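You operate a simulated robot arm through the tools that you are given. There is no shell and no other tool. Be economical: measure what you need, move in short steps, check, and stop when the job is done.

The job below is to be done with a simulated robot arm. You get a single attempt, and the scene is never put back.

JOB
Dry the ribbed white filter and put it in the done tray.
Fine: lid shut while it runs; dryer off before the lid opens again. Where these are worked on the way, their far stop is far enough and under half their travel is too little: lid of the dryer.

It is judged by the outcome, as a careful person would: the job done as asked, and still so three seconds after it is handed in. It fails if anything else is knocked over, pushed out of place, dropped, spilled or broken. Lids that push on must go on centred and level and be pressed home; caps that screw on are set level and turned clockwise until they are tight.

ROBOT AND FRAMES
A 6-joint arm with a two-finger parallel gripper, fixed in place. Base frame: the origin is at the foot of the arm, x ahead of it, y to its left, z up; the work surface is at about z = 780. Lengths are in mm, angles in degrees, forces in N, time in s.
With the tool pointing down near the work surface it reaches from about 320 to 740 mm from the base axis. Its first joint turns from -66.0 to 66.0 degrees. Payload 2.45 kg.
The TCP is the grasp point between the finger pads, 24 mm short of the fingertips. In the tool frame z runs along the fingers and y along their closing line. The gripper opens to 68 mm. The fingers are 17 mm wide and 10 mm thick; the gripper's body (40 by 70 mm) begins 41 mm behind the TCP.
Orientation is that of the tool frame in the base frame, as a unit quaternion [w, x, y, z]. With the fingers straight down and closing along the base's y, the tool's x points along the base's -x, its y along +y and its z along -z.

CONTROLS
- The arm moves only by the tool drive_tool. Its argument "series" is text: rows parted by semicolons, each of 7 numbers parted by spaces: the shift along the tool's x, y, z in units of 400 mm (1.0 is 400 mm), then the turn, a rotation vector about the tool's x, y, z in units of 120 degrees (1.0 is 120 degrees), then the finger opening in m, from 0 to 0.068. In form: dx dy dz wx wy wz hand; .... A call has 1 to 12 rows; each row is the pose to reach, as a shift and turn from the pose commanded when the call began, along the tool's axes at that moment. A call with a number of a shift or a turn outside -1 to 1 is refused whole. A row lasts 0.2 s, in which the tool goes at most 50 mm and 8.6 degrees; a call with a longer step from one row to the next is refused whole, and so is a gripper value outside its range. A pose out of reach is approached as far as the arm can. The call stops where the force on the tool passes 40 N (or 10 N more than at its start, if that is more) or the arm is blocked; 0.2 s more then pass. Each finger travels about 108 mm/s and halts on what it meets, pressing with about 34 N; the grip force reading is that of the motor and also rises with nothing between the fingers. The clock runs only during rows and for 0.2 s after the last one: add rows that repeat a pose to give the fingers time. It gives the time, the measured TCP pose, the force on the tool (base axes), the opening and the grip force at its end, in the units of the frame above (readings bear some noise), with the torque about the TCP (base axes, N m) and any sound that the robot's microphone picked up.
- Cameras (640 x 400 px; columns grow to the right, rows downward): "scene" is fixed at [170, 424.8, 1447.1]; the picture's right is [-0.67, -0.74, 0.00], its down [-0.54, 0.48, -0.69] and it looks along [0.52, -0.46, -0.72] (base axes); focal length 335 px, centre (320, 200). "wrist" rides on the gripper at [84, 11, -75] in the tool frame; the picture's right is [-0.13, 0.99, 0.00], its down [-0.60, -0.08, -0.79] and it looks along [-0.79, -0.10, 0.61] (tool axes); focal length 251 px, centre (320, 200).
- snapshot(camera): a new picture of that camera. It takes no simulated time.
- pixel_to_xyz(camera, pixels): there is no depth. For up to 12 entries [column, row, z] of the newest picture of that camera ("zoom" is the newest enlarged one), the place [x, y] in the base frame at which the ray of that pixel passes the height z, good to about 2 mm. It takes no simulated time.
- close_up(camera, box): a new picture of the part [left, top, right, bottom] of that camera's present view, enlarged. It takes no simulated time.
- close_job(): hands the job in; it is judged then, once.

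Go step by step. Measure first, check grasps and placings, and put right what went wrong. The budget is 80 turns and 34 pictures, counting those below and the enlarged ones. Unless the task says otherwise, let go and move clear before handing in, and close with one line.

The tools are called after ">>>" as a command line: name --argument value ..., lists and objects as JSON in quotes. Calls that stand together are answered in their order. drive_tool: Moves the arm, as the interface text tells. Its arguments: {"type":"object","properties":{"series":{"type":"string"}},"required":["series"]} The other tools are called the same way: snapshot (camera) takes a picture; pixel_to_xyz (camera, pixels) gives the place at which the rays of pixels pass given heights; close_up (camera, box) takes an enlarged picture of a part of a camera's view; close_job () hands the job in.

At the start:

```text
time_s: 0.0
position: [462.2, -1.2, 1139.5]
orientation: [-0.001, 0.0, 1.0, -0.001]
ft_force: [0.8, 0.0, 0.1]
torque: [-0.04, 0.04, 0.02]
gripper_width: 68.1
grip_force: 0.0
```

scene: 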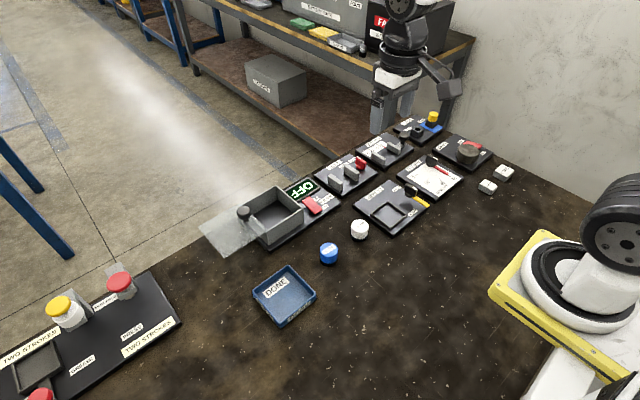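
wrist: 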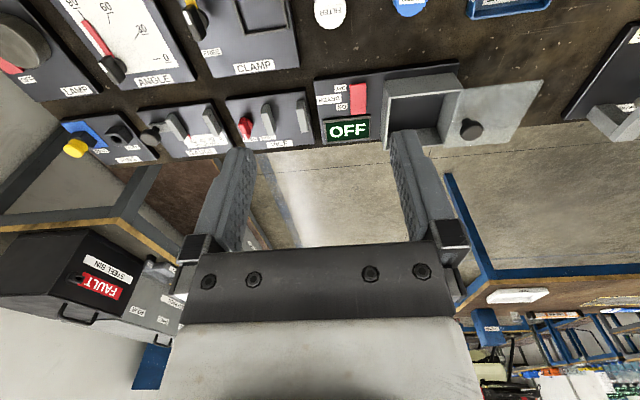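

The pictures show the dryer (box with a glassy lid open to its left, an OFF display and red switch) around scene pixel (280,215), the white filter near (360,229), a blue one at (328,253), and the DONE tray at (284,295). I'll enlarge these areas first.

>>> close_up --camera "scene" --box '[190, 160, 390, 285]'

>>> close_up --camera "wrist" --box '[300, 0, 560, 163]'

>>> close_up --camera "scene" --box '[310, 90, 530, 228]'

```text
3.20 times, centred on (290, 222) of scene
```

zoom: 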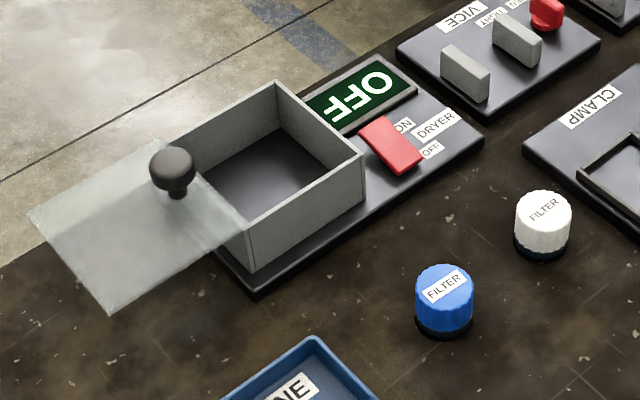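

```text
2.45 times, centred on (430, 82) of wrist
```

zoom: 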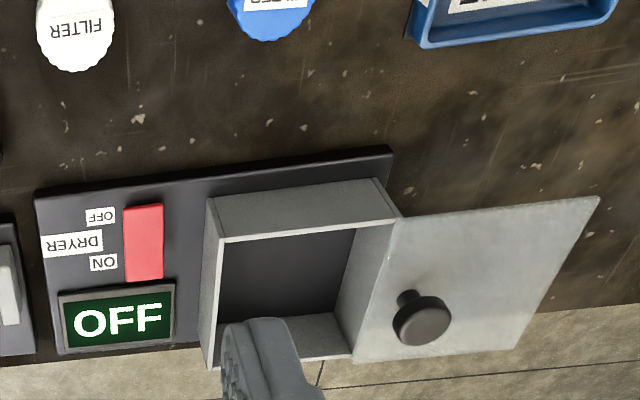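

```text
2.90 times, centred on (420, 159) of scene
```

zoom: 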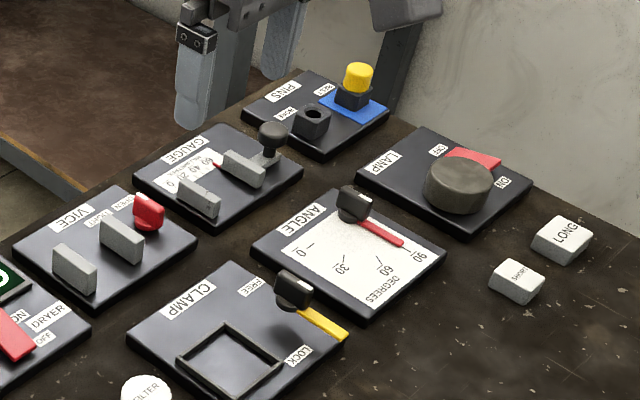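

The zoom shows a sliding lid, open to the +y side, with a knob at about scene pixel (244,209), and a rocker from (308,197) to (317,213). I'll measure the positions at trial heights.

>>> pixel_to_xyz --camera "scene" --pixels '[[359.7, 224.2, 805], [359.7, 224.2, 815], [359.4, 238, 780], [268.4, 230.75, 830], [268.4, 230.75, 840], [269.7, 243.9, 790], [303.4, 207.9, 830], [276.6, 185.1, 830], [241.6, 203.2, 830], [243.75, 209.5, 850], [308.1, 197, 800], [316.6, 212.6, 800]]'

>>> pixel_to_xyz --camera "scene" --pixels '[[253, 292, 800], [291, 265, 800], [316, 297, 800], [283, 325, 780], [199, 227, 832], [224, 257, 832], [267, 231, 832], [351, 226, 815], [368, 227, 815], [304, 218, 790], [343, 205, 790], [329, 248.6, 815]]'

>>> pixel_to_xyz --camera "wrist" --pixels '[[472, 127, 850], [472, 130, 860], [330, 15, 810], [358, 83, 800], [358, 113, 800], [461, 89, 832], [383, 96, 832], [386, 150, 832], [446, 145, 832], [544, 80, 832], [357, 98, 800], [348, 130, 795]]'

```text
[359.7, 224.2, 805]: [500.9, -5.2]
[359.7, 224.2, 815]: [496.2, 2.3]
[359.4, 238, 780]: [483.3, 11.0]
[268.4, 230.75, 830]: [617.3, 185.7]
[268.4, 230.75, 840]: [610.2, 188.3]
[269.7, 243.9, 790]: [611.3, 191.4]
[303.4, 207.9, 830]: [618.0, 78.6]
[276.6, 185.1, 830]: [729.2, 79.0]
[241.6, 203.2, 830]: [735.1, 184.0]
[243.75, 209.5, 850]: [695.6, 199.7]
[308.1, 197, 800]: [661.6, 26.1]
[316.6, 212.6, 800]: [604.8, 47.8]
```

```text
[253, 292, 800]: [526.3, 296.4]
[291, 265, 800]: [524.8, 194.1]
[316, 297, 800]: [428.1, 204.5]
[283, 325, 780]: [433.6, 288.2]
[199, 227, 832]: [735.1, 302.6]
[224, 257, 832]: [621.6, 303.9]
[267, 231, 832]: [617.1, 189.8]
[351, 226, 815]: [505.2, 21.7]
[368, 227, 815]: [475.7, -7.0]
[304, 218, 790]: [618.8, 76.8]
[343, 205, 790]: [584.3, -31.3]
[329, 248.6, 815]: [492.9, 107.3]
```

```text
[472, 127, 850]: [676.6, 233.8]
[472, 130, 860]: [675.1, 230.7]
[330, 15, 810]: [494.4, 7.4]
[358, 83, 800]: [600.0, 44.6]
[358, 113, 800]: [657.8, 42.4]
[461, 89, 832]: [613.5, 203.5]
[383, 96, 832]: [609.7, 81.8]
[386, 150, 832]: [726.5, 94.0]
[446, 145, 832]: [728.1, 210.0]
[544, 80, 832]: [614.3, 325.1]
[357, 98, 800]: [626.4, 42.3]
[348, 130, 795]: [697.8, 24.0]
```

By combining both cameras I get the box top at z≈845 (x 606–715, y 87–192), the knob near (655,212), and the filter at about (492,7) with its top at z≈820. I'll lower the arm over the filter for a better wrist view.

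>>> drive_tool --series "0 0 0.11 0 0 0 0.068; 0 0 0.22 0 0 0 0.068; 0 0.01 0.33 0 0 0 0.068; 0 0.02 0.44 0 0 0 0.068; 0 0.02 0.52 0 0 0 0.068; 0 0.02 0.52 0 0 0 0.068"

>>> snapshot --camera "wrist"

```text
time_s: 1.4
position: [464.0, 5.6, 932.1]
orientation: [0.0, -0.001, 1.0, 0.0]
ft_force: [0.9, -1.0, -0.1]
torque: [0.04, -0.03, -0.04]
gripper_width: 68.0
grip_force: 0.0
```

```text
28 pictures are left
```

wrist: 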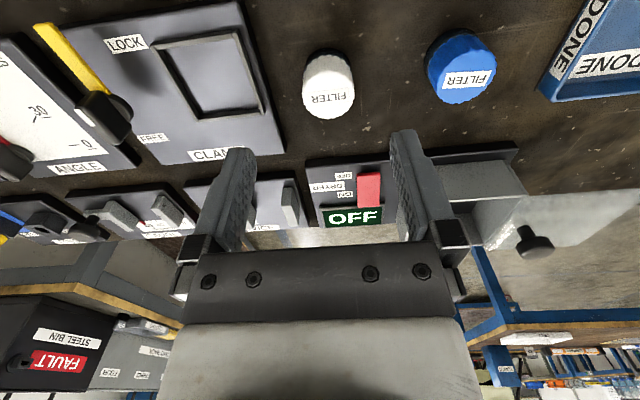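

The filter's top face is around wrist (328,95) and its base around (328,55). I'll measure both at several heights, with the rocker ends at (368,176) and (368,204).

>>> pixel_to_xyz --camera "wrist" --pixels '[[328, 93, 815], [328, 93, 822], [302, 90, 818], [355, 90, 818], [328, 119, 818], [328, 48, 782], [368, 175, 800], [368, 205, 800], [460, 78, 818], [534, 248, 880], [534, 240, 870]]'

>>> close_up --camera "scene" --box '[310, 190, 410, 253]'

```text
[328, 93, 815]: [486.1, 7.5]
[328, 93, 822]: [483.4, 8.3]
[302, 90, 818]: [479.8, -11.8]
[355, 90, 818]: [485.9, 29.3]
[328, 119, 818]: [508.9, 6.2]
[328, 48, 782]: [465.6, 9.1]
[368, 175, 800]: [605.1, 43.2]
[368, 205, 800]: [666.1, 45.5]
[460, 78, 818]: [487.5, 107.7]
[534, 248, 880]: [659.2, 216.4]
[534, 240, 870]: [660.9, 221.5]
```

```text
6.35 times, centred on (360, 222) of scene
```

zoom: 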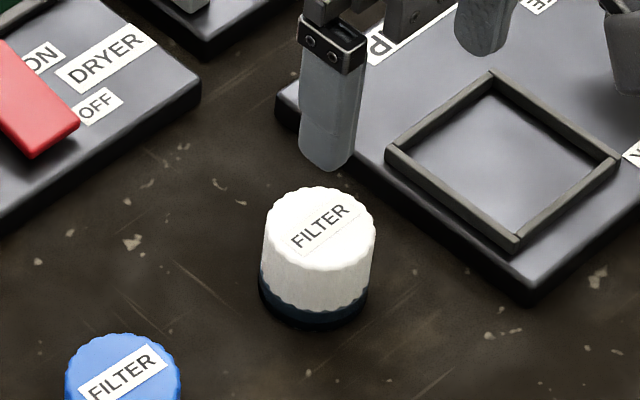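

The filter's centre is about (488,8), radius ≈20.5, top ≈820. I'll centre over it and lower to TCP z≈808.

>>> drive_tool --series "-0.0625 0.006 0.06 0 0 0 0.06; -0.0625 0.006 0.16 0 0 0 0.06; -0.0625 0.006 0.25 0 0 0 0.06; -0.0625 0.006 0.31 0 0 0 0.06; -0.0625 0.006 0.31 0 0 0 0.06"

>>> close_up --camera "scene" --box '[280, 160, 440, 260]'

```text
time_s: 2.6
position: [486.7, 8.6, 806.9]
orientation: [0.0, 0.0, 1.0, 0.0]
ft_force: [-0.4, 1.1, 1.0]
torque: [0.01, 0.04, 0.0]
gripper_width: 60.0
grip_force: 0.0
```

```text
4.00 times, centred on (360, 210) of scene
```

zoom: 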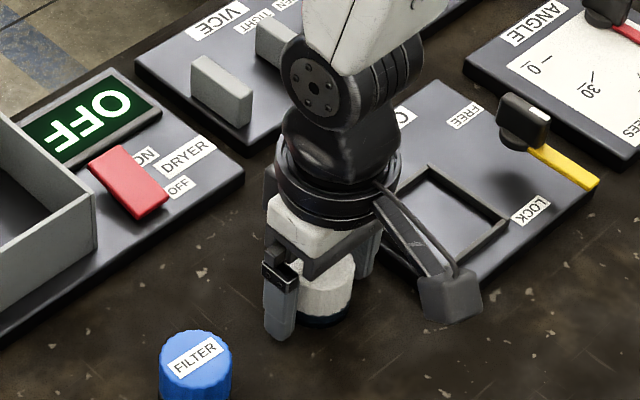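

The fingers straddle the filter without touching anything. Next I'll close, then lift.

>>> drive_tool --series "0 0 0 0 0 0 0.03; 0 0 0 0 0 0 0.03; 0 0 0 0 0 0 0.03; 0 0 -0.1 0 0 0 0.03; 0 0 -0.2 0 0 0 0.03; 0 0 -0.3 0 0 0 0.03; 0 0 -0.3 0 0 0 0.03"

>>> snapshot --camera "wrist"

```text
time_s: 4.2
position: [487.8, 8.1, 926.2]
orientation: [0.001, 0.0, 1.0, 0.0]
ft_force: [-0.9, -0.3, -0.4]
torque: [-0.01, 0.01, 0.01]
gripper_width: 29.9
grip_force: 0.0
```

```text
25 pictures are left
```

wrist: 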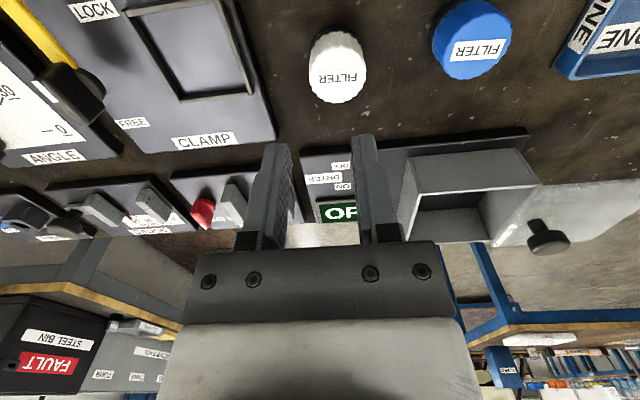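

The fingers closed to 30 mm on nothing, and the filter still stands at wrist (338,68). I'll re-measure it from here.

>>> pixel_to_xyz --camera "wrist" --pixels '[[338, 75, 818], [338, 104, 818], [308, 68, 818], [367, 68, 818], [338, 30, 780], [338, 75, 800], [338, 104, 800], [472, 79, 818]]'

>>> close_up --camera "scene" --box '[280, 190, 400, 265]'

```text
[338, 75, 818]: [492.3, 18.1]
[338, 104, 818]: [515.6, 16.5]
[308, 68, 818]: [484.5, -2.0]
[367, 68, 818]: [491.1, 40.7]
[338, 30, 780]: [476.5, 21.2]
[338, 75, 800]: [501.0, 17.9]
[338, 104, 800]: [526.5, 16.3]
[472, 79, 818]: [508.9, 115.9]
```

```text
5.33 times, centred on (340, 228) of scene
```

zoom: 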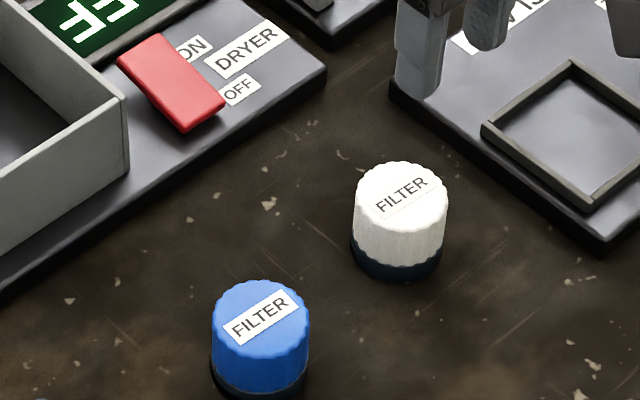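

The filter was nudged slightly (+x, +y) and still stands upright, so its top must be lower than I assumed. I'll triangulate using the zoom picture and take a wrist close-up.

>>> pixel_to_xyz --camera "zoom" --pixels '[[401, 195, 805], [401, 195, 812], [401, 195, 820], [353, 205, 812], [448, 205, 812], [400, 161, 812], [397, 281, 780], [261, 315, 805], [261, 315, 812], [261, 315, 820]]'

>>> close_up --camera "wrist" --box '[240, 0, 560, 200]'

```text
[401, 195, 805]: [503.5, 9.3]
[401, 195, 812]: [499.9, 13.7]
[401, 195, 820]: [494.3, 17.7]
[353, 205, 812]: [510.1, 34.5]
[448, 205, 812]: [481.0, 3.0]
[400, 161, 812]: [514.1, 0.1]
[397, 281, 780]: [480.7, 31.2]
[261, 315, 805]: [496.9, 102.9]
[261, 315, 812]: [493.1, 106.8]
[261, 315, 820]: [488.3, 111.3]
```

```text
2.00 times, centred on (400, 100) of wrist
```

zoom: 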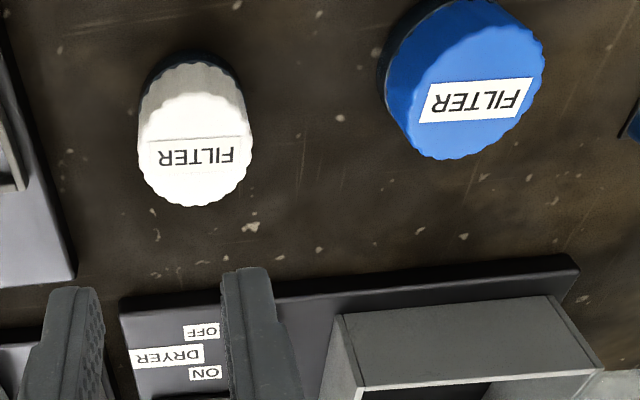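

Top disc in this zoom: centre (195,150), edges at rows 92 and 206.

>>> pixel_to_xyz --camera "zoom" --pixels '[[195, 150, 805], [195, 150, 812], [195, 150, 820], [195, 206, 812], [195, 92, 812], [137, 150, 812], [253, 150, 812], [192, 52, 780], [140, 75, 780], [243, 75, 780]]'

```text
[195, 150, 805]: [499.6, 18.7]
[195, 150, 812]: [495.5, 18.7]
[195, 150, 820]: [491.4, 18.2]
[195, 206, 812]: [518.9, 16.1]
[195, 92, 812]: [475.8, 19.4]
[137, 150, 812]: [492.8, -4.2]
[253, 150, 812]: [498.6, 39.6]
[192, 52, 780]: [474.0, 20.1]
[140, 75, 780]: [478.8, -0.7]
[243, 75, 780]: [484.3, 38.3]
```

Both cameras now agree on centre ≈(494,18), top z≈820, diameter ≈42. I'll go back down, close and read the width before lifting.

>>> drive_tool --series "-0.0155 0.025 0 0 0 0 0.062; -0.0155 0.025 0.1 0 0 0 0.062; -0.0155 0.025 0.2 0 0 0 0.062; -0.0155 0.025 0.296 0 0 0 0.062; -0.0155 0.025 0.296 0 0 0 0.062; -0.0155 0.025 0.296 0 0 0 0.05; -0.0155 0.025 0.296 0 0 0 0.036; -0.0155 0.025 0.296 0 0 0 0.036; -0.0155 0.025 0.296 0 0 0 0.036"

>>> snapshot --camera "wrist"

```text
time_s: 6.2
position: [491.2, 15.5, 811.6]
orientation: [0.001, 0.0, 1.0, 0.001]
ft_force: [-0.2, 0.5, 0.0]
torque: [0.01, 0.01, -0.02]
gripper_width: 40.3
grip_force: 34.1
```

```text
22 pictures are left
```

wrist: 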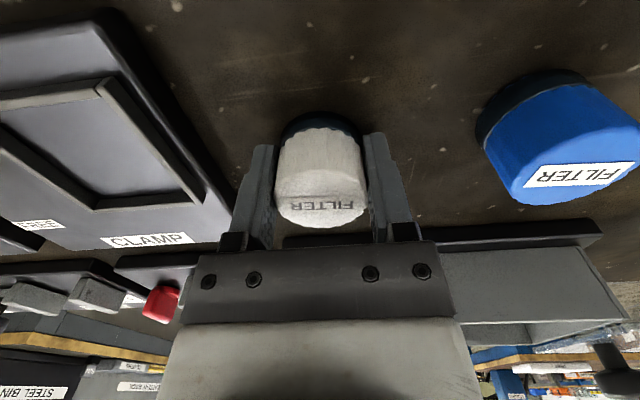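

The grip is on the filter at 40.3 mm and 34 N. I'll lift it slowly and check.

>>> drive_tool --series "0 0 0 0 0 0 0.03; 0 0 -0.02 0 0 0 0.03; 0 0 -0.05 0 0 0 0.03; 0 0 -0.08 0 0 0 0.03; 0 0 -0.08 0 0 0 0.03"

```text
time_s: 7.4
position: [493.1, 16.7, 841.5]
orientation: [0.0, 0.0, 1.0, 0.0]
ft_force: [0.3, -0.8, 0.0]
torque: [0.0, -0.02, 0.0]
gripper_width: 40.0
grip_force: 33.7
```

It still holds at 40 mm. I'll lift further and look.

>>> drive_tool --series "0 0 -0.05 0 0 0 0.03; 0 0 -0.1 0 0 0 0.03; 0 0 -0.15 0 0 0 0.03; 0 0 -0.2 0 0 0 0.03; 0 0 -0.2 0 0 0 0.03"

>>> snapshot --camera "wrist"

```text
time_s: 8.6
position: [493.6, 19.3, 922.6]
orientation: [0.0, 0.0, 1.0, 0.0]
ft_force: [-0.6, 0.0, -1.4]
torque: [-0.01, -0.01, 0.0]
gripper_width: 40.4
grip_force: 33.9
```

```text
21 pictures are left
```

wrist: 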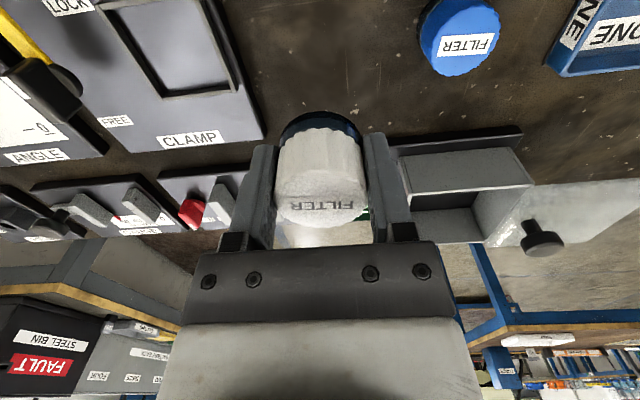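

The filter is held upright. Next I'll move over the box's centre (660,140), staying high.

>>> drive_tool --series "-0.085 0.06 0 0 0 0 0.03; -0.17 0.12 0 0 0 0 0.03; -0.255 0.18 0 0 0 0 0.03; -0.34 0.24 0 0 0 0 0.03; -0.415 0.302 0 0 0 0 0.03; -0.415 0.302 0 0 0 0 0.03; -0.415 0.302 0 0 0 0 0.03"

>>> close_up --camera "scene" --box '[190, 120, 350, 245]'

>>> snapshot --camera "wrist"

```text
time_s: 10.2
position: [657.2, 140.4, 919.6]
orientation: [0.0, 0.0, 1.0, 0.0]
ft_force: [-0.4, -0.3, -0.3]
torque: [0.02, 0.0, -0.03]
gripper_width: 40.3
grip_force: 33.7
```

```text
3.20 times, centred on (270, 182) of scene
```

zoom: 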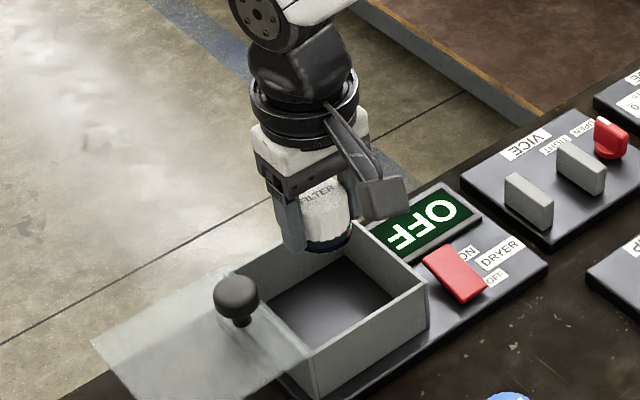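

```text
19 pictures are left
```

wrist: 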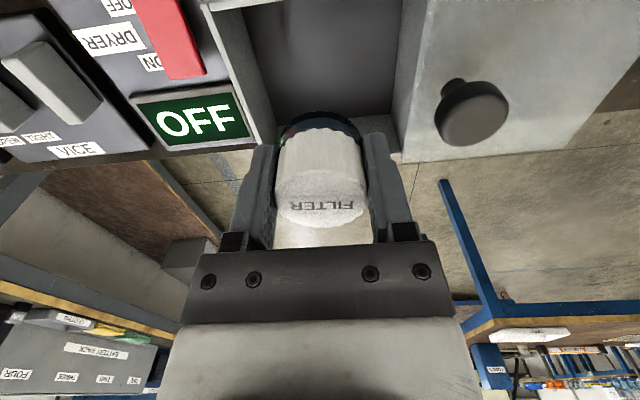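

The filter hangs over the box. I'll check the wall edges and the knob from this view.

>>> pixel_to_xyz --camera "wrist" --pixels '[[210, 10, 845], [240, 10, 845], [258, 148, 845], [275, 125, 845], [398, 125, 845], [402, 158, 845], [424, 5, 845], [452, 85, 847], [475, 115, 880], [475, 115, 870], [168, 78, 800], [148, 2, 800]]'

>>> pixel_to_xyz --camera "zoom" --pixels '[[237, 290, 880], [237, 290, 870], [242, 325, 847], [310, 357, 845], [428, 290, 845], [355, 222, 845], [455, 273, 800], [440, 255, 805]]'

```text
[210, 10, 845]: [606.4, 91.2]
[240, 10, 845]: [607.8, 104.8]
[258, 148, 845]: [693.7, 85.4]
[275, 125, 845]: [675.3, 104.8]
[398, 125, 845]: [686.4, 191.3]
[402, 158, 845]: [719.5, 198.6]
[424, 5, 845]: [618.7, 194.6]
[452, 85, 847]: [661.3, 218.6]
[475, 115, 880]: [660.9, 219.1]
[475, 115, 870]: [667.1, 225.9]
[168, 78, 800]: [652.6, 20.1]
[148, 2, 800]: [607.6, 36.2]
```

```text
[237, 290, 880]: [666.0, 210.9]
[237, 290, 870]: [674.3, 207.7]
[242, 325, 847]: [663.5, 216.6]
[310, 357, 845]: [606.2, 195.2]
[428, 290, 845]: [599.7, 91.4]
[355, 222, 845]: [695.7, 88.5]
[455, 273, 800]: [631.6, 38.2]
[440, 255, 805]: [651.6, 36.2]
```

The box spans x≈606–718 and y≈90–195, and the knob is at (662,217), top ≈885. I'm centred, so I'll descend to z≈835.

>>> drive_tool --series "-0.005 0.003 0.07 0 0 0 0.03; -0.005 0.003 0.14 0 0 0 0.03; -0.005 0.003 0.21 0 0 0 0.03; -0.005 0.003 0.21 0 0 0 0.03; -0.005 0.003 0.21 0 0 0 0.03"

>>> snapshot --camera "wrist"

```text
time_s: 11.4
position: [659.8, 139.7, 836.1]
orientation: [0.0, 0.0, 1.0, 0.0]
ft_force: [0.0, -0.3, -1.1]
torque: [0.01, 0.02, -0.01]
gripper_width: 40.4
grip_force: 34.1
```

```text
18 pictures are left
```

wrist: 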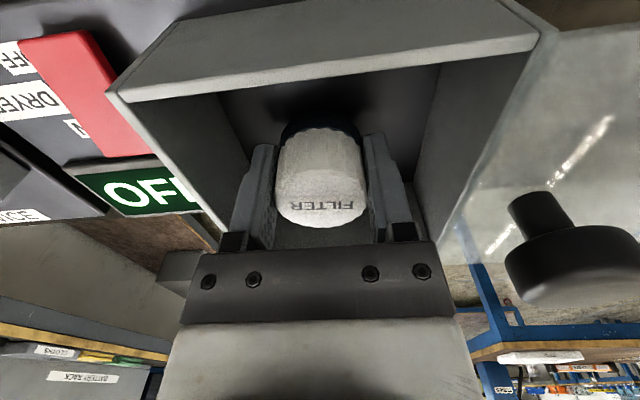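

There is clear space all round inside the box. I'll ease down and watch the force.

>>> drive_tool --series "0 0 0.01 0 0 0 0.03; 0 0 0.02 0 0 0 0.03; 0 0 0.02 0 0 0 0.03"

```text
time_s: 12.2
position: [661.3, 141.3, 828.8]
orientation: [0.001, 0.0, 1.0, 0.0]
ft_force: [-1.0, -0.9, -0.4]
torque: [0.02, -0.04, 0.0]
gripper_width: 40.3
grip_force: 34.1
```

>>> drive_tool --series "0 0 0.005 0 0 0 0.03; 0 0 0.01 0 0 0 0.03; 0 0 0.01 0 0 0 0.03"

```text
time_s: 13.0
position: [661.9, 140.3, 825.3]
orientation: [0.001, 0.0, 1.0, 0.0]
ft_force: [-0.5, -1.5, 7.5]
torque: [-0.03, 0.07, 0.07]
gripper_width: 40.3
grip_force: 34.2
```

There's 7.5 N of contact upward, so the filter is on the floor. I'll open moderately and lift out.

>>> drive_tool --series "0 0 -0.002 0 0 0 0.04; 0 0 -0.002 0 0 0 0.056; 0 0 -0.002 0 0 0 0.056; 0 0 -0.05 0 0 0 0.056; 0 0 -0.15 0 0 0 0.056; 0 0 -0.25 0 0 0 0.056; 0 0 -0.3 0 0 0 0.056; 0 0 -0.3 0 0 0 0.056"

>>> snapshot --camera "wrist"

```text
time_s: 14.8
position: [663.5, 143.2, 947.2]
orientation: [0.0, 0.0, 1.0, 0.0]
ft_force: [0.2, -1.1, 0.5]
torque: [-0.02, 0.01, 0.02]
gripper_width: 55.9
grip_force: 0.0
```

```text
17 pictures are left
```

wrist: 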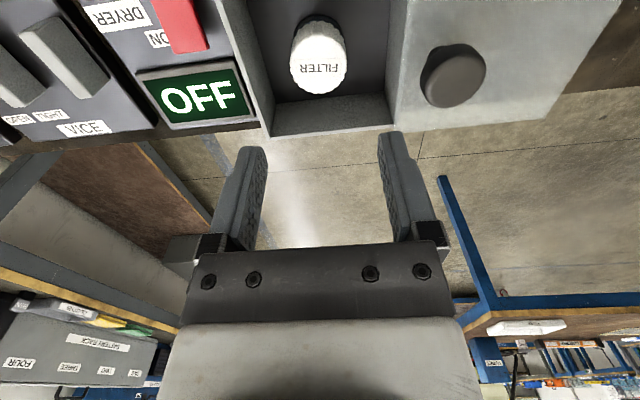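

The filter stands in the box. I'll check the knob once more in this view, with its head at (455,75).

>>> pixel_to_xyz --camera "wrist" --pixels '[[457, 78, 885], [457, 78, 875], [421, 75, 875], [487, 75, 875], [457, 108, 880]]'

>>> drive_tool --series "0 0.1 0 0 0 0 0.066; 0 0.185 0 0 0 0 0.066; 0 0.185 0.03 0 0 0 0.066; 0 0.185 0.03 0 0 0 0.066"

>>> snapshot --camera "wrist"

```text
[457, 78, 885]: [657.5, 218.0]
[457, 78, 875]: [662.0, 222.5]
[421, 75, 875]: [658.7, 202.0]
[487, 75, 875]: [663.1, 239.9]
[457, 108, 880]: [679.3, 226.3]
```

```text
time_s: 15.8
position: [661.9, 216.0, 931.3]
orientation: [0.0, 0.0, 1.0, 0.0]
ft_force: [-0.7, -0.1, -0.3]
torque: [-0.03, -0.02, -0.04]
gripper_width: 66.1
grip_force: 0.1
```

```text
16 pictures are left
```

wrist: 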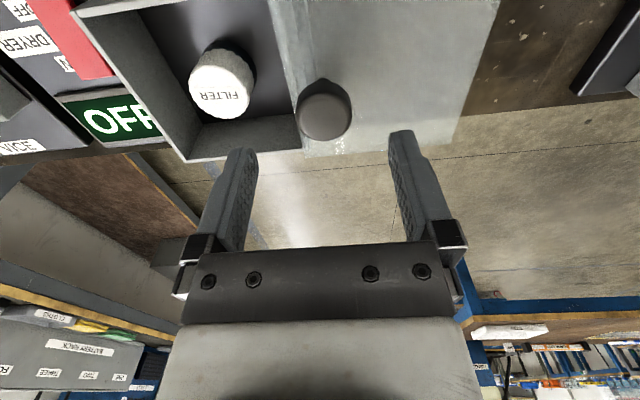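

The knob is between the fingers' columns (centre 325,112). I'll confirm its x,y at height.

>>> pixel_to_xyz --camera "wrist" --pixels '[[325, 115, 885], [325, 115, 878], [298, 110, 880], [352, 110, 880], [325, 140, 885], [322, 83, 850]]'

```text
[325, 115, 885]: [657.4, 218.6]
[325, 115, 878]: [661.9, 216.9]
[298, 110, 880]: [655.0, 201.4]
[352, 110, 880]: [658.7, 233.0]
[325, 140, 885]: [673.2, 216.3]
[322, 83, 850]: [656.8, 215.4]
```

The knob is at (659,217). I'll lower to z≈876 and close on it.

>>> drive_tool --series "0.007 0.002 0.07 0 0 0 0.066; 0.007 0.002 0.1375 0 0 0 0.066; 0.007 0.002 0.1375 0 0 0 0.066; 0.007 0.002 0.1375 0 0 0 0.05; 0.007 0.002 0.1375 0 0 0 0.03; 0.007 0.002 0.1375 0 0 0 0.02; 0.007 0.002 0.1375 0 0 0 0.02"

>>> close_up --camera "scene" --box '[190, 130, 350, 255]'

```text
time_s: 17.4
position: [663.0, 216.1, 879.0]
orientation: [0.003, 0.0, 1.0, 0.001]
ft_force: [1.7, 0.3, 25.7]
torque: [-0.63, 0.28, 0.04]
gripper_width: 34.6
grip_force: 9.3
```

```text
3.20 times, centred on (270, 192) of scene
```

zoom: 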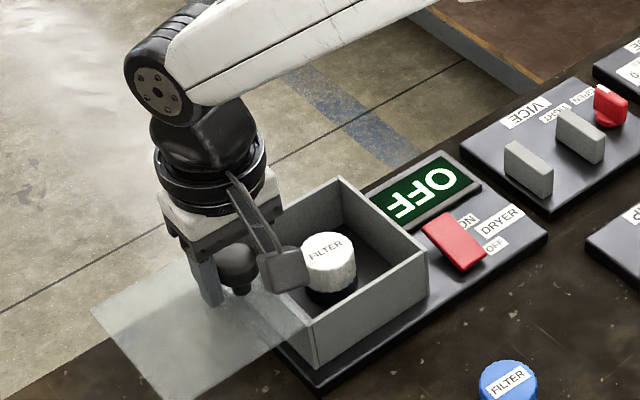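

There's 25 N upward, so the tips touch the lid surface. I'll raise 5 mm and close fully.

>>> drive_tool --series "0 0 -0.0125 0 0 0 0.04; 0 0 -0.0125 0 0 0 0.04; 0 0 -0.0125 0 0 0 0.02; 0 0 -0.0125 0 0 0 0.02; 0 0 -0.0125 0 0 0 0.02"

```text
time_s: 18.6
position: [657.7, 215.5, 879.8]
orientation: [-0.003, 0.0, 1.0, -0.001]
ft_force: [-9.3, -0.7, -13.2]
torque: [0.32, -0.42, -0.03]
gripper_width: 31.4
grip_force: 45.0
```

The knob is gripped (31.4 mm) with slight upward tension. I'll relieve it and slide the lid toward −y.

>>> drive_tool --series "0 0 0.004 0 0 0 0.02; 0 -0.03 0.004 0 0 0 0.02; 0 -0.07 0.004 0 0 0 0.02; 0 -0.11 0.004 0 0 0 0.02; 0 -0.15 0.004 0 0 0 0.02; 0 -0.19 0.004 0 0 0 0.02; 0 -0.22 0.004 0 0 0 0.02; 0 -0.24 0.004 0 0 0 0.02; 0 -0.24 0.004 0 0 0 0.02"

>>> close_up --camera "scene" --box '[190, 130, 350, 255]'

```text
time_s: 20.6
position: [658.4, 119.9, 879.4]
orientation: [0.001, 0.0, 1.0, 0.0]
ft_force: [1.6, 0.7, -24.7]
torque: [0.3, -1.02, -0.06]
gripper_width: 31.5
grip_force: 45.6
```

```text
3.20 times, centred on (270, 192) of scene
```

zoom: 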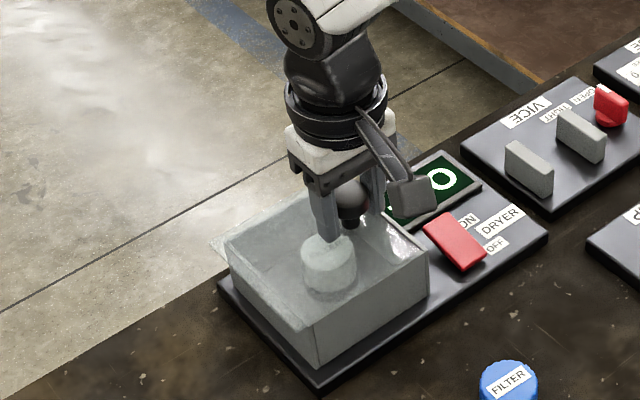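

The lid covers most of the box. I'll keep sliding in small steps to its stop, lowering a touch to relieve the upward pull.

>>> drive_tool --series "0 0 0.004 0 0 0 0.02; 0 -0.01 0.005 0 0 0 0.02; 0 -0.02 0.005 0 0 0 0.02; 0 -0.03 0.005 0 0 0 0.02; 0 -0.04 0.005 0 0 0 0.02; 0 -0.05 0.005 0 0 0 0.02"

>>> close_up --camera "scene" --box '[190, 130, 350, 255]'

```text
time_s: 21.9
position: [657.6, 109.3, 878.5]
orientation: [0.0, -0.003, 1.0, 0.003]
ft_force: [-2.1, 5.7, 0.4]
torque: [-0.25, -0.19, -0.06]
gripper_width: 31.6
grip_force: 44.9
stopped in row 6: the force on the tool passed its limit at 43 N (the readings are from after the stop); the commanded pose is now the measured one
```

```text
3.20 times, centred on (270, 192) of scene
```

zoom: 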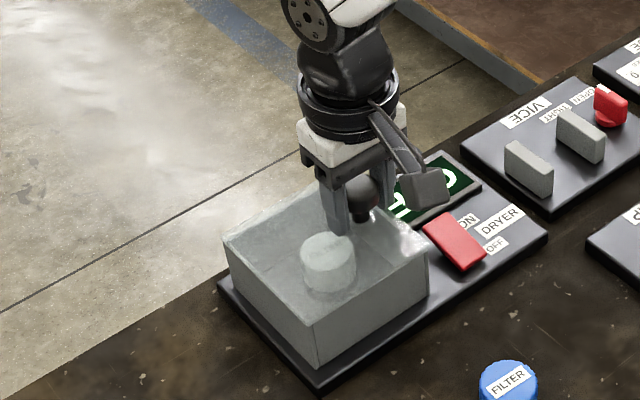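

The lid hit its stop at y≈109. I'll release the knob and lift straight up.

>>> drive_tool --series "0 0 0 0 0 0 0.045; 0 0 0 0 0 0 0.06; 0 0 0 0 0 0 0.06; 0 0 -0.1 0 0 0 0.06; 0 0 -0.2 0 0 0 0.06; 0 -0.05 -0.2 0 0 0 0.03; 0 -0.15 -0.2 0 0 0 0; 0.03 -0.17 -0.2 0 0 0 0; 0.03 -0.17 -0.2 0 0 0 0; 0.03 -0.17 -0.2 0 0 0 0"

>>> snapshot --camera "wrist"

>>> close_up --camera "scene" --box '[225, 150, 353, 230]'

```text
time_s: 24.1
position: [645.2, 40.5, 960.7]
orientation: [0.001, -0.002, 1.0, 0.003]
ft_force: [-0.3, -0.2, 0.0]
torque: [-0.03, 0.01, -0.03]
gripper_width: 0.1
grip_force: 23.4
```

```text
12 pictures are left
```

wrist: 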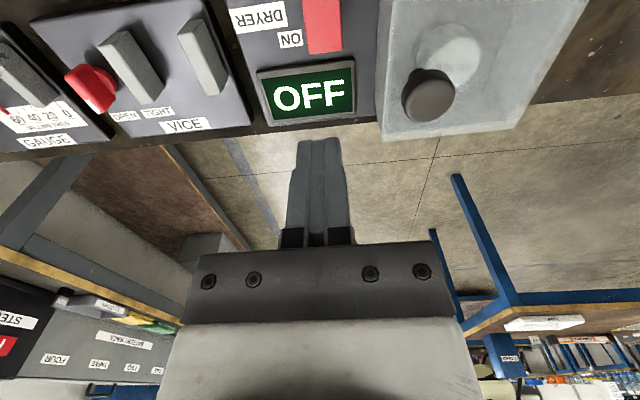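

```text
5.00 times, centred on (289, 190) of scene
```

zoom: 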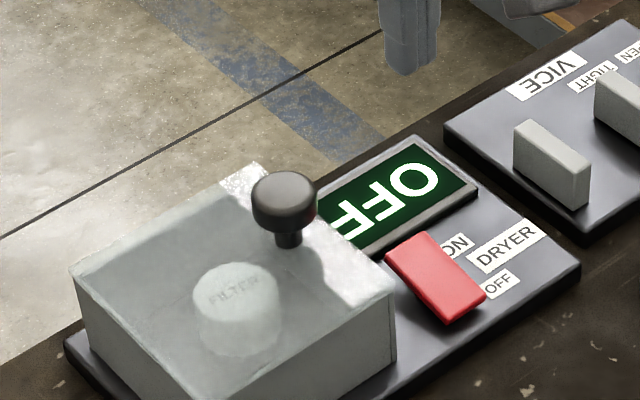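

The lid is fully shut. I'll locate the rocker: far (ON) end at zoom (405,244) and near end at (467,305).

>>> pixel_to_xyz --camera "zoom" --pixels '[[405, 244, 800], [405, 244, 808], [467, 305, 800], [467, 305, 795], [420, 258, 803], [385, 255, 803], [425, 232, 803]]'

>>> pixel_to_xyz --camera "wrist" --pixels '[[325, 53, 800], [325, 53, 808], [306, 53, 804], [343, 53, 804], [322, 5, 800], [258, 75, 795]]'

```text
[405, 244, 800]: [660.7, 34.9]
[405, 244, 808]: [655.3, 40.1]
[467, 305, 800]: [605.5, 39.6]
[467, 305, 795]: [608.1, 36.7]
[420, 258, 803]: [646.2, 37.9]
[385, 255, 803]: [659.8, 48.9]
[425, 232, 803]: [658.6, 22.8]
```

```text
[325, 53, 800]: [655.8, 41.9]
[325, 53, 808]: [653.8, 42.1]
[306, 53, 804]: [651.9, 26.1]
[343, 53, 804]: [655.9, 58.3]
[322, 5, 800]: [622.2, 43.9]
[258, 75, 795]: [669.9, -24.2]
```

The rocker spans x 607–655 at y≈40, and I'm right over its ON end. I'll descend to tip z≈813, then press gently.

>>> drive_tool --series "0.003 0 0.1 0 0 0 0; 0.003 0 0.2 0 0 0 0; 0.003 0 0.28 0 0 0 0; 0.003 0 0.31 0 0 0 0; 0.003 0 0.31 0 0 0 0"

>>> drive_tool --series "0 0 0.01 0 0 0 0; 0 0 0.02 0 0 0 0; 0 0 0.03 0 0 0 0; 0 0 0.04 0 0 0 0"

>>> close_up --camera "scene" --box '[225, 150, 353, 230]'

```text
time_s: 25.4
position: [646.7, 41.1, 835.5]
orientation: [0.0, -0.002, 1.0, 0.003]
ft_force: [0.3, 0.3, 1.1]
torque: [-0.02, 0.0, 0.02]
gripper_width: 0.1
grip_force: 23.3
```

```text
time_s: 26.1
position: [651.0, 41.7, 833.2]
orientation: [0.007, -0.002, 1.0, 0.003]
ft_force: [-0.1, -0.4, 4.7]
torque: [-0.03, 0.04, -0.05]
gripper_width: 0.0
grip_force: 23.3
stopped in row 3: the force on the tool passed its limit at 59 N (the readings are from after the stop); the commanded pose is now the measured one
```

```text
5.00 times, centred on (289, 190) of scene
```

zoom: 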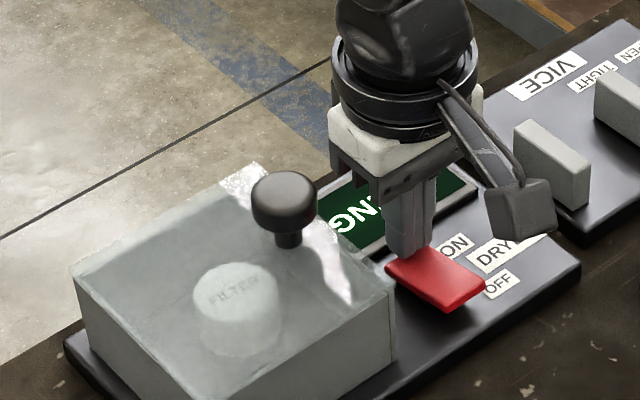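

The display now ends in "NG" (drying), so it's running. I'll raise up and wait for it to finish.

>>> drive_tool --series "0 0 -0.1 0 0 0 0; 0 0 -0.2 0 0 0 0; 0 0 -0.3 0 0 0 0; 0 0 -0.3 0 0 0 0; 0 0 -0.3 0 0 0 0; 0 0 -0.3 0 0 0 0; 0 0 -0.3 0 0 0 0; 0 0 -0.3 0 0 0 0; 0 0 -0.3 0 0 0 0; 0 0 -0.3 0 0 0 0; 0 0 -0.3 0 0 0 0; 0 0 -0.3 0 0 0 0"

>>> snapshot --camera "wrist"

```text
time_s: 28.7
position: [646.6, 41.0, 950.6]
orientation: [0.006, -0.002, 1.0, 0.004]
ft_force: [-0.3, -0.2, 0.7]
torque: [-0.01, 0.01, -0.02]
gripper_width: 0.0
grip_force: 23.6
```

```text
9 pictures are left
```

wrist: 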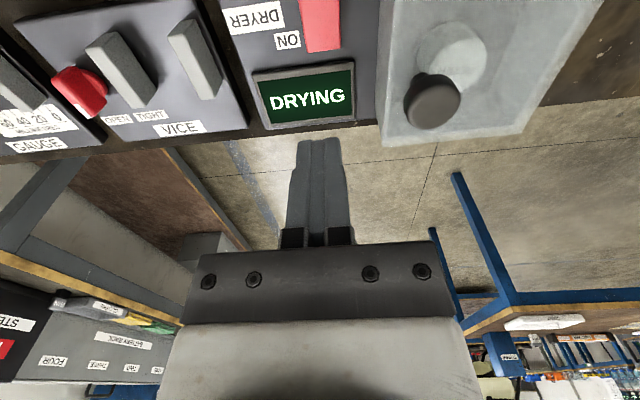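

It says DRYING. I'll wait, moving over the OFF end meanwhile, and listen for a sound.

>>> drive_tool --series "0.03 0 0 0 0 0 0; 0.068 0 0 0 0 0 0; 0.068 0 0 0 0 0 0; 0.068 0 0 0 0 0 0; 0.068 0 0 0 0 0 0; 0.068 0 0 0 0 0 0; 0.068 0 0 0 0 0 0; 0.068 0 0 0 0 0 0; 0.068 0 0 0 0 0 0; 0.068 0 0 0 0 0 0; 0.068 0 0 0 0 0 0; 0.068 0 0 0 0 0 0"

>>> drive_tool --series "0 0 0 0 0 0 0; 0 0 0 0 0 0 0; 0 0 0 0 0 0 0; 0 0 0 0 0 0 0; 0 0 0 0 0 0 0; 0 0 0 0 0 0 0; 0 0 0 0 0 0 0; 0 0 0 0 0 0 0; 0 0 0 0 0 0 0; 0 0 0 0 0 0 0; 0 0 0 0 0 0 0; 0 0 0 0 0 0 0"

>>> drive_tool --series "0 0 0 0 0 0 0; 0 0 0 0 0 0 0; 0 0 0 0 0 0 0; 0 0 0 0 0 0 0; 0 0 0 0 0 0 0; 0 0 0 0 0 0 0; 0 0 0 0 0 0 0; 0 0 0 0 0 0 0; 0 0 0 0 0 0 0; 0 0 0 0 0 0 0; 0 0 0 0 0 0 0; 0 0 0 0 0 0 0"

>>> snapshot --camera "wrist"

```text
time_s: 31.3
position: [620.6, 41.6, 950.1]
orientation: [0.006, -0.002, 1.0, 0.003]
ft_force: [-0.2, 0.0, 0.4]
torque: [-0.01, -0.03, -0.03]
gripper_width: 0.0
grip_force: 23.8
```

```text
time_s: 33.9
position: [620.1, 40.5, 949.0]
orientation: [0.006, -0.003, 1.0, 0.004]
ft_force: [0.0, 0.2, -0.6]
torque: [-0.01, 0.0, -0.03]
gripper_width: 0.1
grip_force: 23.4
```

```text
time_s: 36.5
position: [619.7, 40.2, 949.9]
orientation: [0.006, -0.002, 1.0, 0.003]
ft_force: [-0.8, 0.6, 0.1]
torque: [-0.01, 0.02, 0.01]
gripper_width: 0.0
grip_force: 23.9
```

```text
8 pictures are left
```

wrist: 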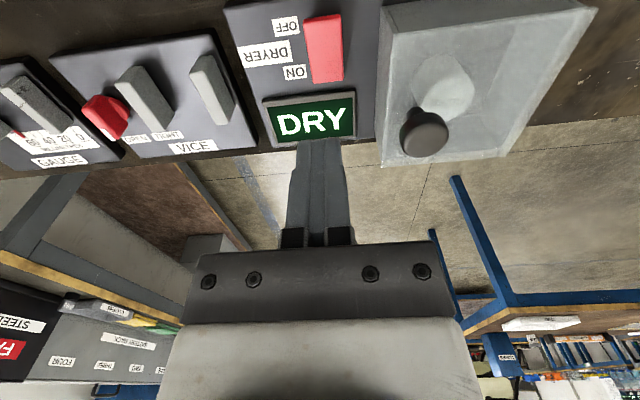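

The display reads DRY. I'll press the OFF end of the rocker now, before touching the lid.

>>> drive_tool --series "0.004 0 0.1 0 0 0 0; 0.004 0 0.2 0 0 0 0; 0.004 0 0.28 0 0 0 0; 0.004 0 0.28 0 0 0 0"

>>> drive_tool --series "0 0 0.01 0 0 0 0; 0 0 0.02 0 0 0 0; 0 0 0.03 0 0 0 0; 0 0 0.04 0 0 0 0; 0 0 0.05 0 0 0 0"

>>> drive_tool --series "0 0 -0.1 0 0 0 0; 0 0 -0.2 0 0 0 0; 0 0 -0.3 0 0 0 0; 0 0 -0.3 0 0 0 0"

>>> snapshot --camera "wrist"

```text
time_s: 37.5
position: [622.7, 39.3, 839.9]
orientation: [0.006, -0.003, 1.0, 0.004]
ft_force: [0.1, 0.3, 0.0]
torque: [0.01, 0.01, 0.01]
gripper_width: 0.0
grip_force: 23.8
```

```text
time_s: 38.1
position: [622.4, 40.1, 835.2]
orientation: [0.004, -0.002, 1.0, 0.004]
ft_force: [-7.3, -1.7, 10.7]
torque: [-0.11, 0.17, -0.05]
gripper_width: 0.0
grip_force: 23.3
stopped in row 2: the force on the tool passed its limit at 49 N (the readings are from after the stop); the commanded pose is now the measured one
```

```text
time_s: 39.1
position: [620.0, 36.3, 953.1]
orientation: [0.005, -0.001, 1.0, 0.003]
ft_force: [-0.5, 0.1, -0.4]
torque: [-0.01, 0.02, 0.0]
gripper_width: 0.2
grip_force: 23.6
```

```text
7 pictures are left
```

wrist: 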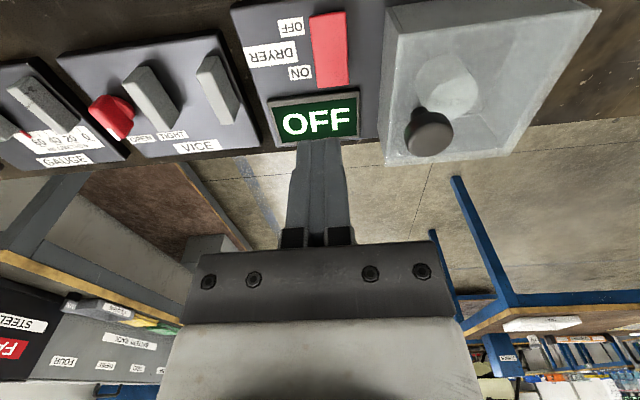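

The dryer is OFF. Next I'll go back to the knob at (658,109), hover first, then grip.

>>> drive_tool --series "-0.05 0.09 0 0 0 0 0.066; -0.095 0.178 0 0 0 0 0.066; -0.095 0.178 0 0 0 0 0.066; -0.095 0.178 0 0 0 0 0.066"

```text
time_s: 40.1
position: [656.4, 111.0, 955.8]
orientation: [0.006, -0.001, 1.0, 0.003]
ft_force: [-1.4, 0.0, 0.6]
torque: [-0.03, 0.0, 0.04]
gripper_width: 66.0
grip_force: 0.0
```

The position is good, so I'll descend to z≈880 and close on the knob.

>>> drive_tool --series "0 -0.004 0.08 0 0 0 0.066; 0 -0.004 0.16 0 0 0 0.066; 0 -0.004 0.186 0 0 0 0.066; 0 -0.004 0.186 0 0 0 0.066; 0 -0.004 0.186 0 0 0 0.045; 0 -0.004 0.186 0 0 0 0.02; 0 -0.004 0.186 0 0 0 0.02; 0 -0.004 0.186 0 0 0 0.02"

```text
time_s: 41.9
position: [660.7, 110.1, 880.3]
orientation: [0.005, -0.003, 1.0, 0.004]
ft_force: [1.0, 2.6, -4.3]
torque: [-0.31, -0.25, -0.02]
gripper_width: 31.8
grip_force: 44.4
```

The knob is gripped. I'll slide the lid open along +y, about 106 mm.

>>> drive_tool --series "0 0.02 0.001 0 0 0 0.02; 0 0.06 0.001 0 0 0 0.02; 0 0.1 0.001 0 0 0 0.02; 0 0.14 0.001 0 0 0 0.02; 0 0.18 0.001 0 0 0 0.02; 0 0.22 0.001 0 0 0 0.02; 0 0.245 0.001 0 0 0 0.02; 0 0.255 0.001 0 0 0 0.02; 0 0.263 0.001 0 0 0 0.02; 0 0.263 0.001 0 0 0 0.02"

```text
time_s: 44.1
position: [659.4, 211.7, 881.3]
orientation: [0.005, -0.001, 1.0, 0.003]
ft_force: [3.8, -1.7, -9.2]
torque: [-0.3, -0.25, -0.26]
gripper_width: 31.4
grip_force: 45.2
```

It's nearly at the original open position. I'll nudge to the stop, then release and rise.

>>> drive_tool --series "0 0.005 0 0 0 0 0.02; 0 0.01 0 0 0 0 0.02; 0 0.015 0 0 0 0 0.02; 0 0.02 0 0 0 0 0.02"

>>> drive_tool --series "0 0 0 0 0 0 0.045; 0 0 0 0 0 0 0.062; 0 0 0 0 0 0 0.062; 0 0 -0.08 0 0 0 0.062; 0 0 -0.17 0 0 0 0.062; 0 -0.1 -0.17 0 0 0 0.056; 0 -0.18 -0.17 0 0 0 0.056; 0 -0.18 -0.17 0 0 0 0.056; 0 -0.18 -0.17 0 0 0 0.056"

>>> snapshot --camera "wrist"

```text
time_s: 45.1
position: [659.9, 218.1, 881.3]
orientation: [0.003, -0.002, 1.0, 0.001]
ft_force: [-3.1, -27.8, 0.9]
torque: [-0.46, -0.86, 0.11]
gripper_width: 31.7
grip_force: 44.9
```

```text
time_s: 47.1
position: [660.9, 148.6, 949.7]
orientation: [0.005, -0.002, 1.0, 0.003]
ft_force: [-0.1, 0.0, 0.2]
torque: [0.01, -0.04, -0.01]
gripper_width: 56.2
grip_force: 0.0
```

```text
6 pictures are left
```

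wrist: 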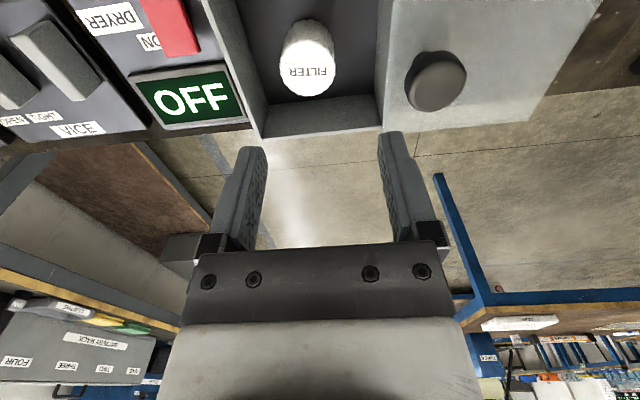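

The lid is open and the filter stands in the box (label at 310,70). I'll measure it before grasping.

>>> pixel_to_xyz --camera "wrist" --pixels '[[307, 68, 836], [307, 97, 836], [279, 68, 836], [335, 68, 836]]'

```text
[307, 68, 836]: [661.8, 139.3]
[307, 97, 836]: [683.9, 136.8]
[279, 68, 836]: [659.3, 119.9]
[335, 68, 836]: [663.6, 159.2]
```

The filter is at (662,140). I'll lower over it to z≈826, close, and check the width.

>>> drive_tool --series "0 -0.022 0.05 0 0 0 0.06; 0 -0.022 0.14 0 0 0 0.06; 0 -0.022 0.23 0 0 0 0.06; 0 -0.022 0.305 0 0 0 0.06; 0 -0.022 0.305 0 0 0 0.06; 0 -0.022 0.305 0 0 0 0.045; 0 -0.022 0.305 0 0 0 0.03; 0 -0.022 0.305 0 0 0 0.03; 0 -0.022 0.305 0 0 0 0.03"

```text
time_s: 49.1
position: [660.5, 142.4, 827.4]
orientation: [0.005, -0.002, 1.0, 0.003]
ft_force: [0.5, 0.1, -0.2]
torque: [-0.02, 0.0, -0.01]
gripper_width: 40.5
grip_force: 33.6
```

The grip is on at 40.5 mm. I'll lift straight out, then move toward the tray at about (478,246).

>>> drive_tool --series "0 0 -0.03 0 0 0 0.03; 0 0 -0.1 0 0 0 0.03; 0 0 -0.2 0 0 0 0.03; 0 0 -0.28 0 0 0 0.03; 0.1 0.03 -0.28 0 0 0 0.03; 0.2 0.09 -0.28 0 0 0 0.03; 0.3 0.15 -0.28 0 0 0 0.03; 0.4 0.21 -0.28 0 0 0 0.03; 0.455 0.26 -0.28 0 0 0 0.03; 0.455 0.26 -0.28 0 0 0 0.03; 0.455 0.26 -0.28 0 0 0 0.03"

>>> snapshot --camera "wrist"

>>> snapshot --camera "scene"

```text
time_s: 51.5
position: [476.6, 241.3, 935.8]
orientation: [0.006, -0.001, 1.0, 0.003]
ft_force: [0.2, 0.2, -0.7]
torque: [-0.03, 0.02, 0.0]
gripper_width: 40.2
grip_force: 34.0
```

```text
5 pictures are left
```

wrist: 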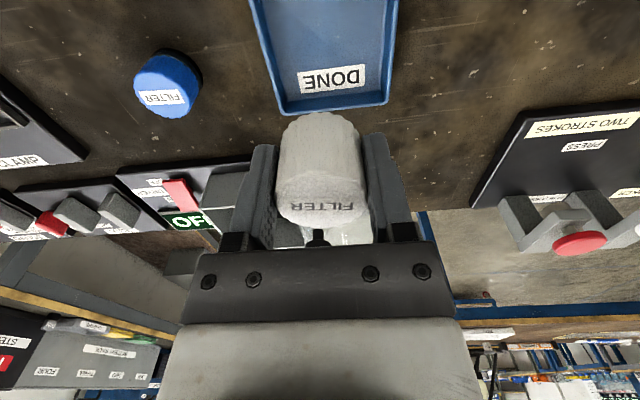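

```text
4 pictures are left
```

scene: 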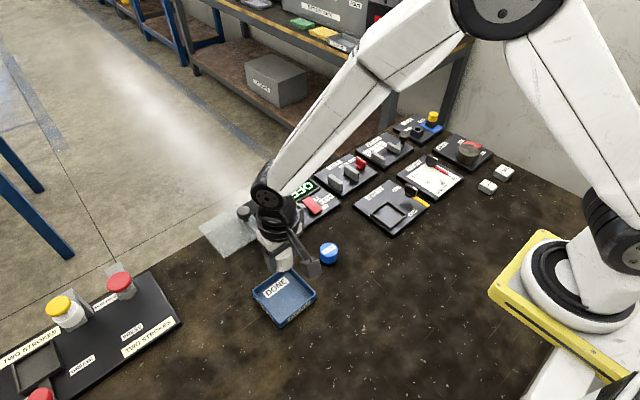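

The filter is held and its dark wet band is gone, so it's dry. I'll measure the tray rim: wrist corners (282,115) and (388,103), and scene corners.

>>> pixel_to_xyz --camera "wrist" --pixels '[[282, 113, 800], [388, 103, 800], [250, 2, 800], [398, 2, 800], [282, 113, 790], [388, 103, 790]]'

>>> pixel_to_xyz --camera "scene" --pixels '[[253, 291, 800], [291, 265, 800], [316, 295, 800], [281, 322, 800], [281, 328, 780], [316, 300, 780], [253, 291, 805], [316, 295, 805]]'

```text
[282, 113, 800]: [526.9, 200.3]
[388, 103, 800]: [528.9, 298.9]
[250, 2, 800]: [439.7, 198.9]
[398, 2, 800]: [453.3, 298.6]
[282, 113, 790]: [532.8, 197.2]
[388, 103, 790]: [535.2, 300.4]
```

```text
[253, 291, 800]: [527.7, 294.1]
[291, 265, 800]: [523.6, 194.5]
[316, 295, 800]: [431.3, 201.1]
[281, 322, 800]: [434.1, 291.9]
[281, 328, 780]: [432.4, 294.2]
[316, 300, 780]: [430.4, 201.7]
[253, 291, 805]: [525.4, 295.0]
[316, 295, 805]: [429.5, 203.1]
```

The tray spans x 431–527, y 198–297, so its centre is (479,247). I'll centre and descend to z≈825.

>>> drive_tool --series "-0.003 0.0125 0.1 0 0 0 0.03; -0.003 0.0125 0.2 0 0 0 0.03; -0.003 0.0125 0.275 0 0 0 0.03; -0.003 0.0125 0.275 0 0 0 0.03"

>>> drive_tool --series "0 0 0.006 0 0 0 0.03; 0 0 0.012 0 0 0 0.03; 0 0 0.012 0 0 0 0.03"

```text
time_s: 52.5
position: [482.5, 249.7, 824.8]
orientation: [0.005, -0.003, 1.0, 0.004]
ft_force: [0.1, -0.6, 0.2]
torque: [0.01, 0.0, 0.02]
gripper_width: 40.4
grip_force: 33.7
```

```text
time_s: 53.3
position: [480.8, 250.4, 821.2]
orientation: [0.006, -0.003, 1.0, 0.004]
ft_force: [0.3, 1.0, -0.9]
torque: [-0.03, 0.01, 0.01]
gripper_width: 40.1
grip_force: 33.9
```

>>> drive_tool --series "0 0 0.005 0 0 0 0.03; 0 0 0.01 0 0 0 0.03; 0 0 0.01 0 0 0 0.03"

```text
time_s: 54.1
position: [479.4, 250.9, 818.2]
orientation: [0.006, -0.003, 1.0, 0.004]
ft_force: [0.4, 0.1, -0.2]
torque: [-0.02, 0.04, 0.0]
gripper_width: 40.2
grip_force: 34.4
```

No contact yet, so I'll go on down gently.

>>> drive_tool --series "0 0 0.005 0 0 0 0.03; 0 0 0.01 0 0 0 0.03; 0 0 0.01 0 0 0 0.03"

```text
time_s: 54.9
position: [480.3, 249.4, 815.4]
orientation: [0.006, -0.002, 1.0, 0.004]
ft_force: [0.4, 0.2, 0.5]
torque: [0.02, 0.03, -0.01]
gripper_width: 40.1
grip_force: 34.3
```

>>> drive_tool --series "0 0 0.004 0 0 0 0.03; 0 0 0.008 0 0 0 0.03; 0 0 0.008 0 0 0 0.03"

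```text
time_s: 55.7
position: [480.8, 250.5, 814.5]
orientation: [0.007, -0.002, 1.0, 0.004]
ft_force: [-4.9, -2.6, 25.5]
torque: [-0.18, 0.07, 0.07]
gripper_width: 40.7
grip_force: 34.5
```

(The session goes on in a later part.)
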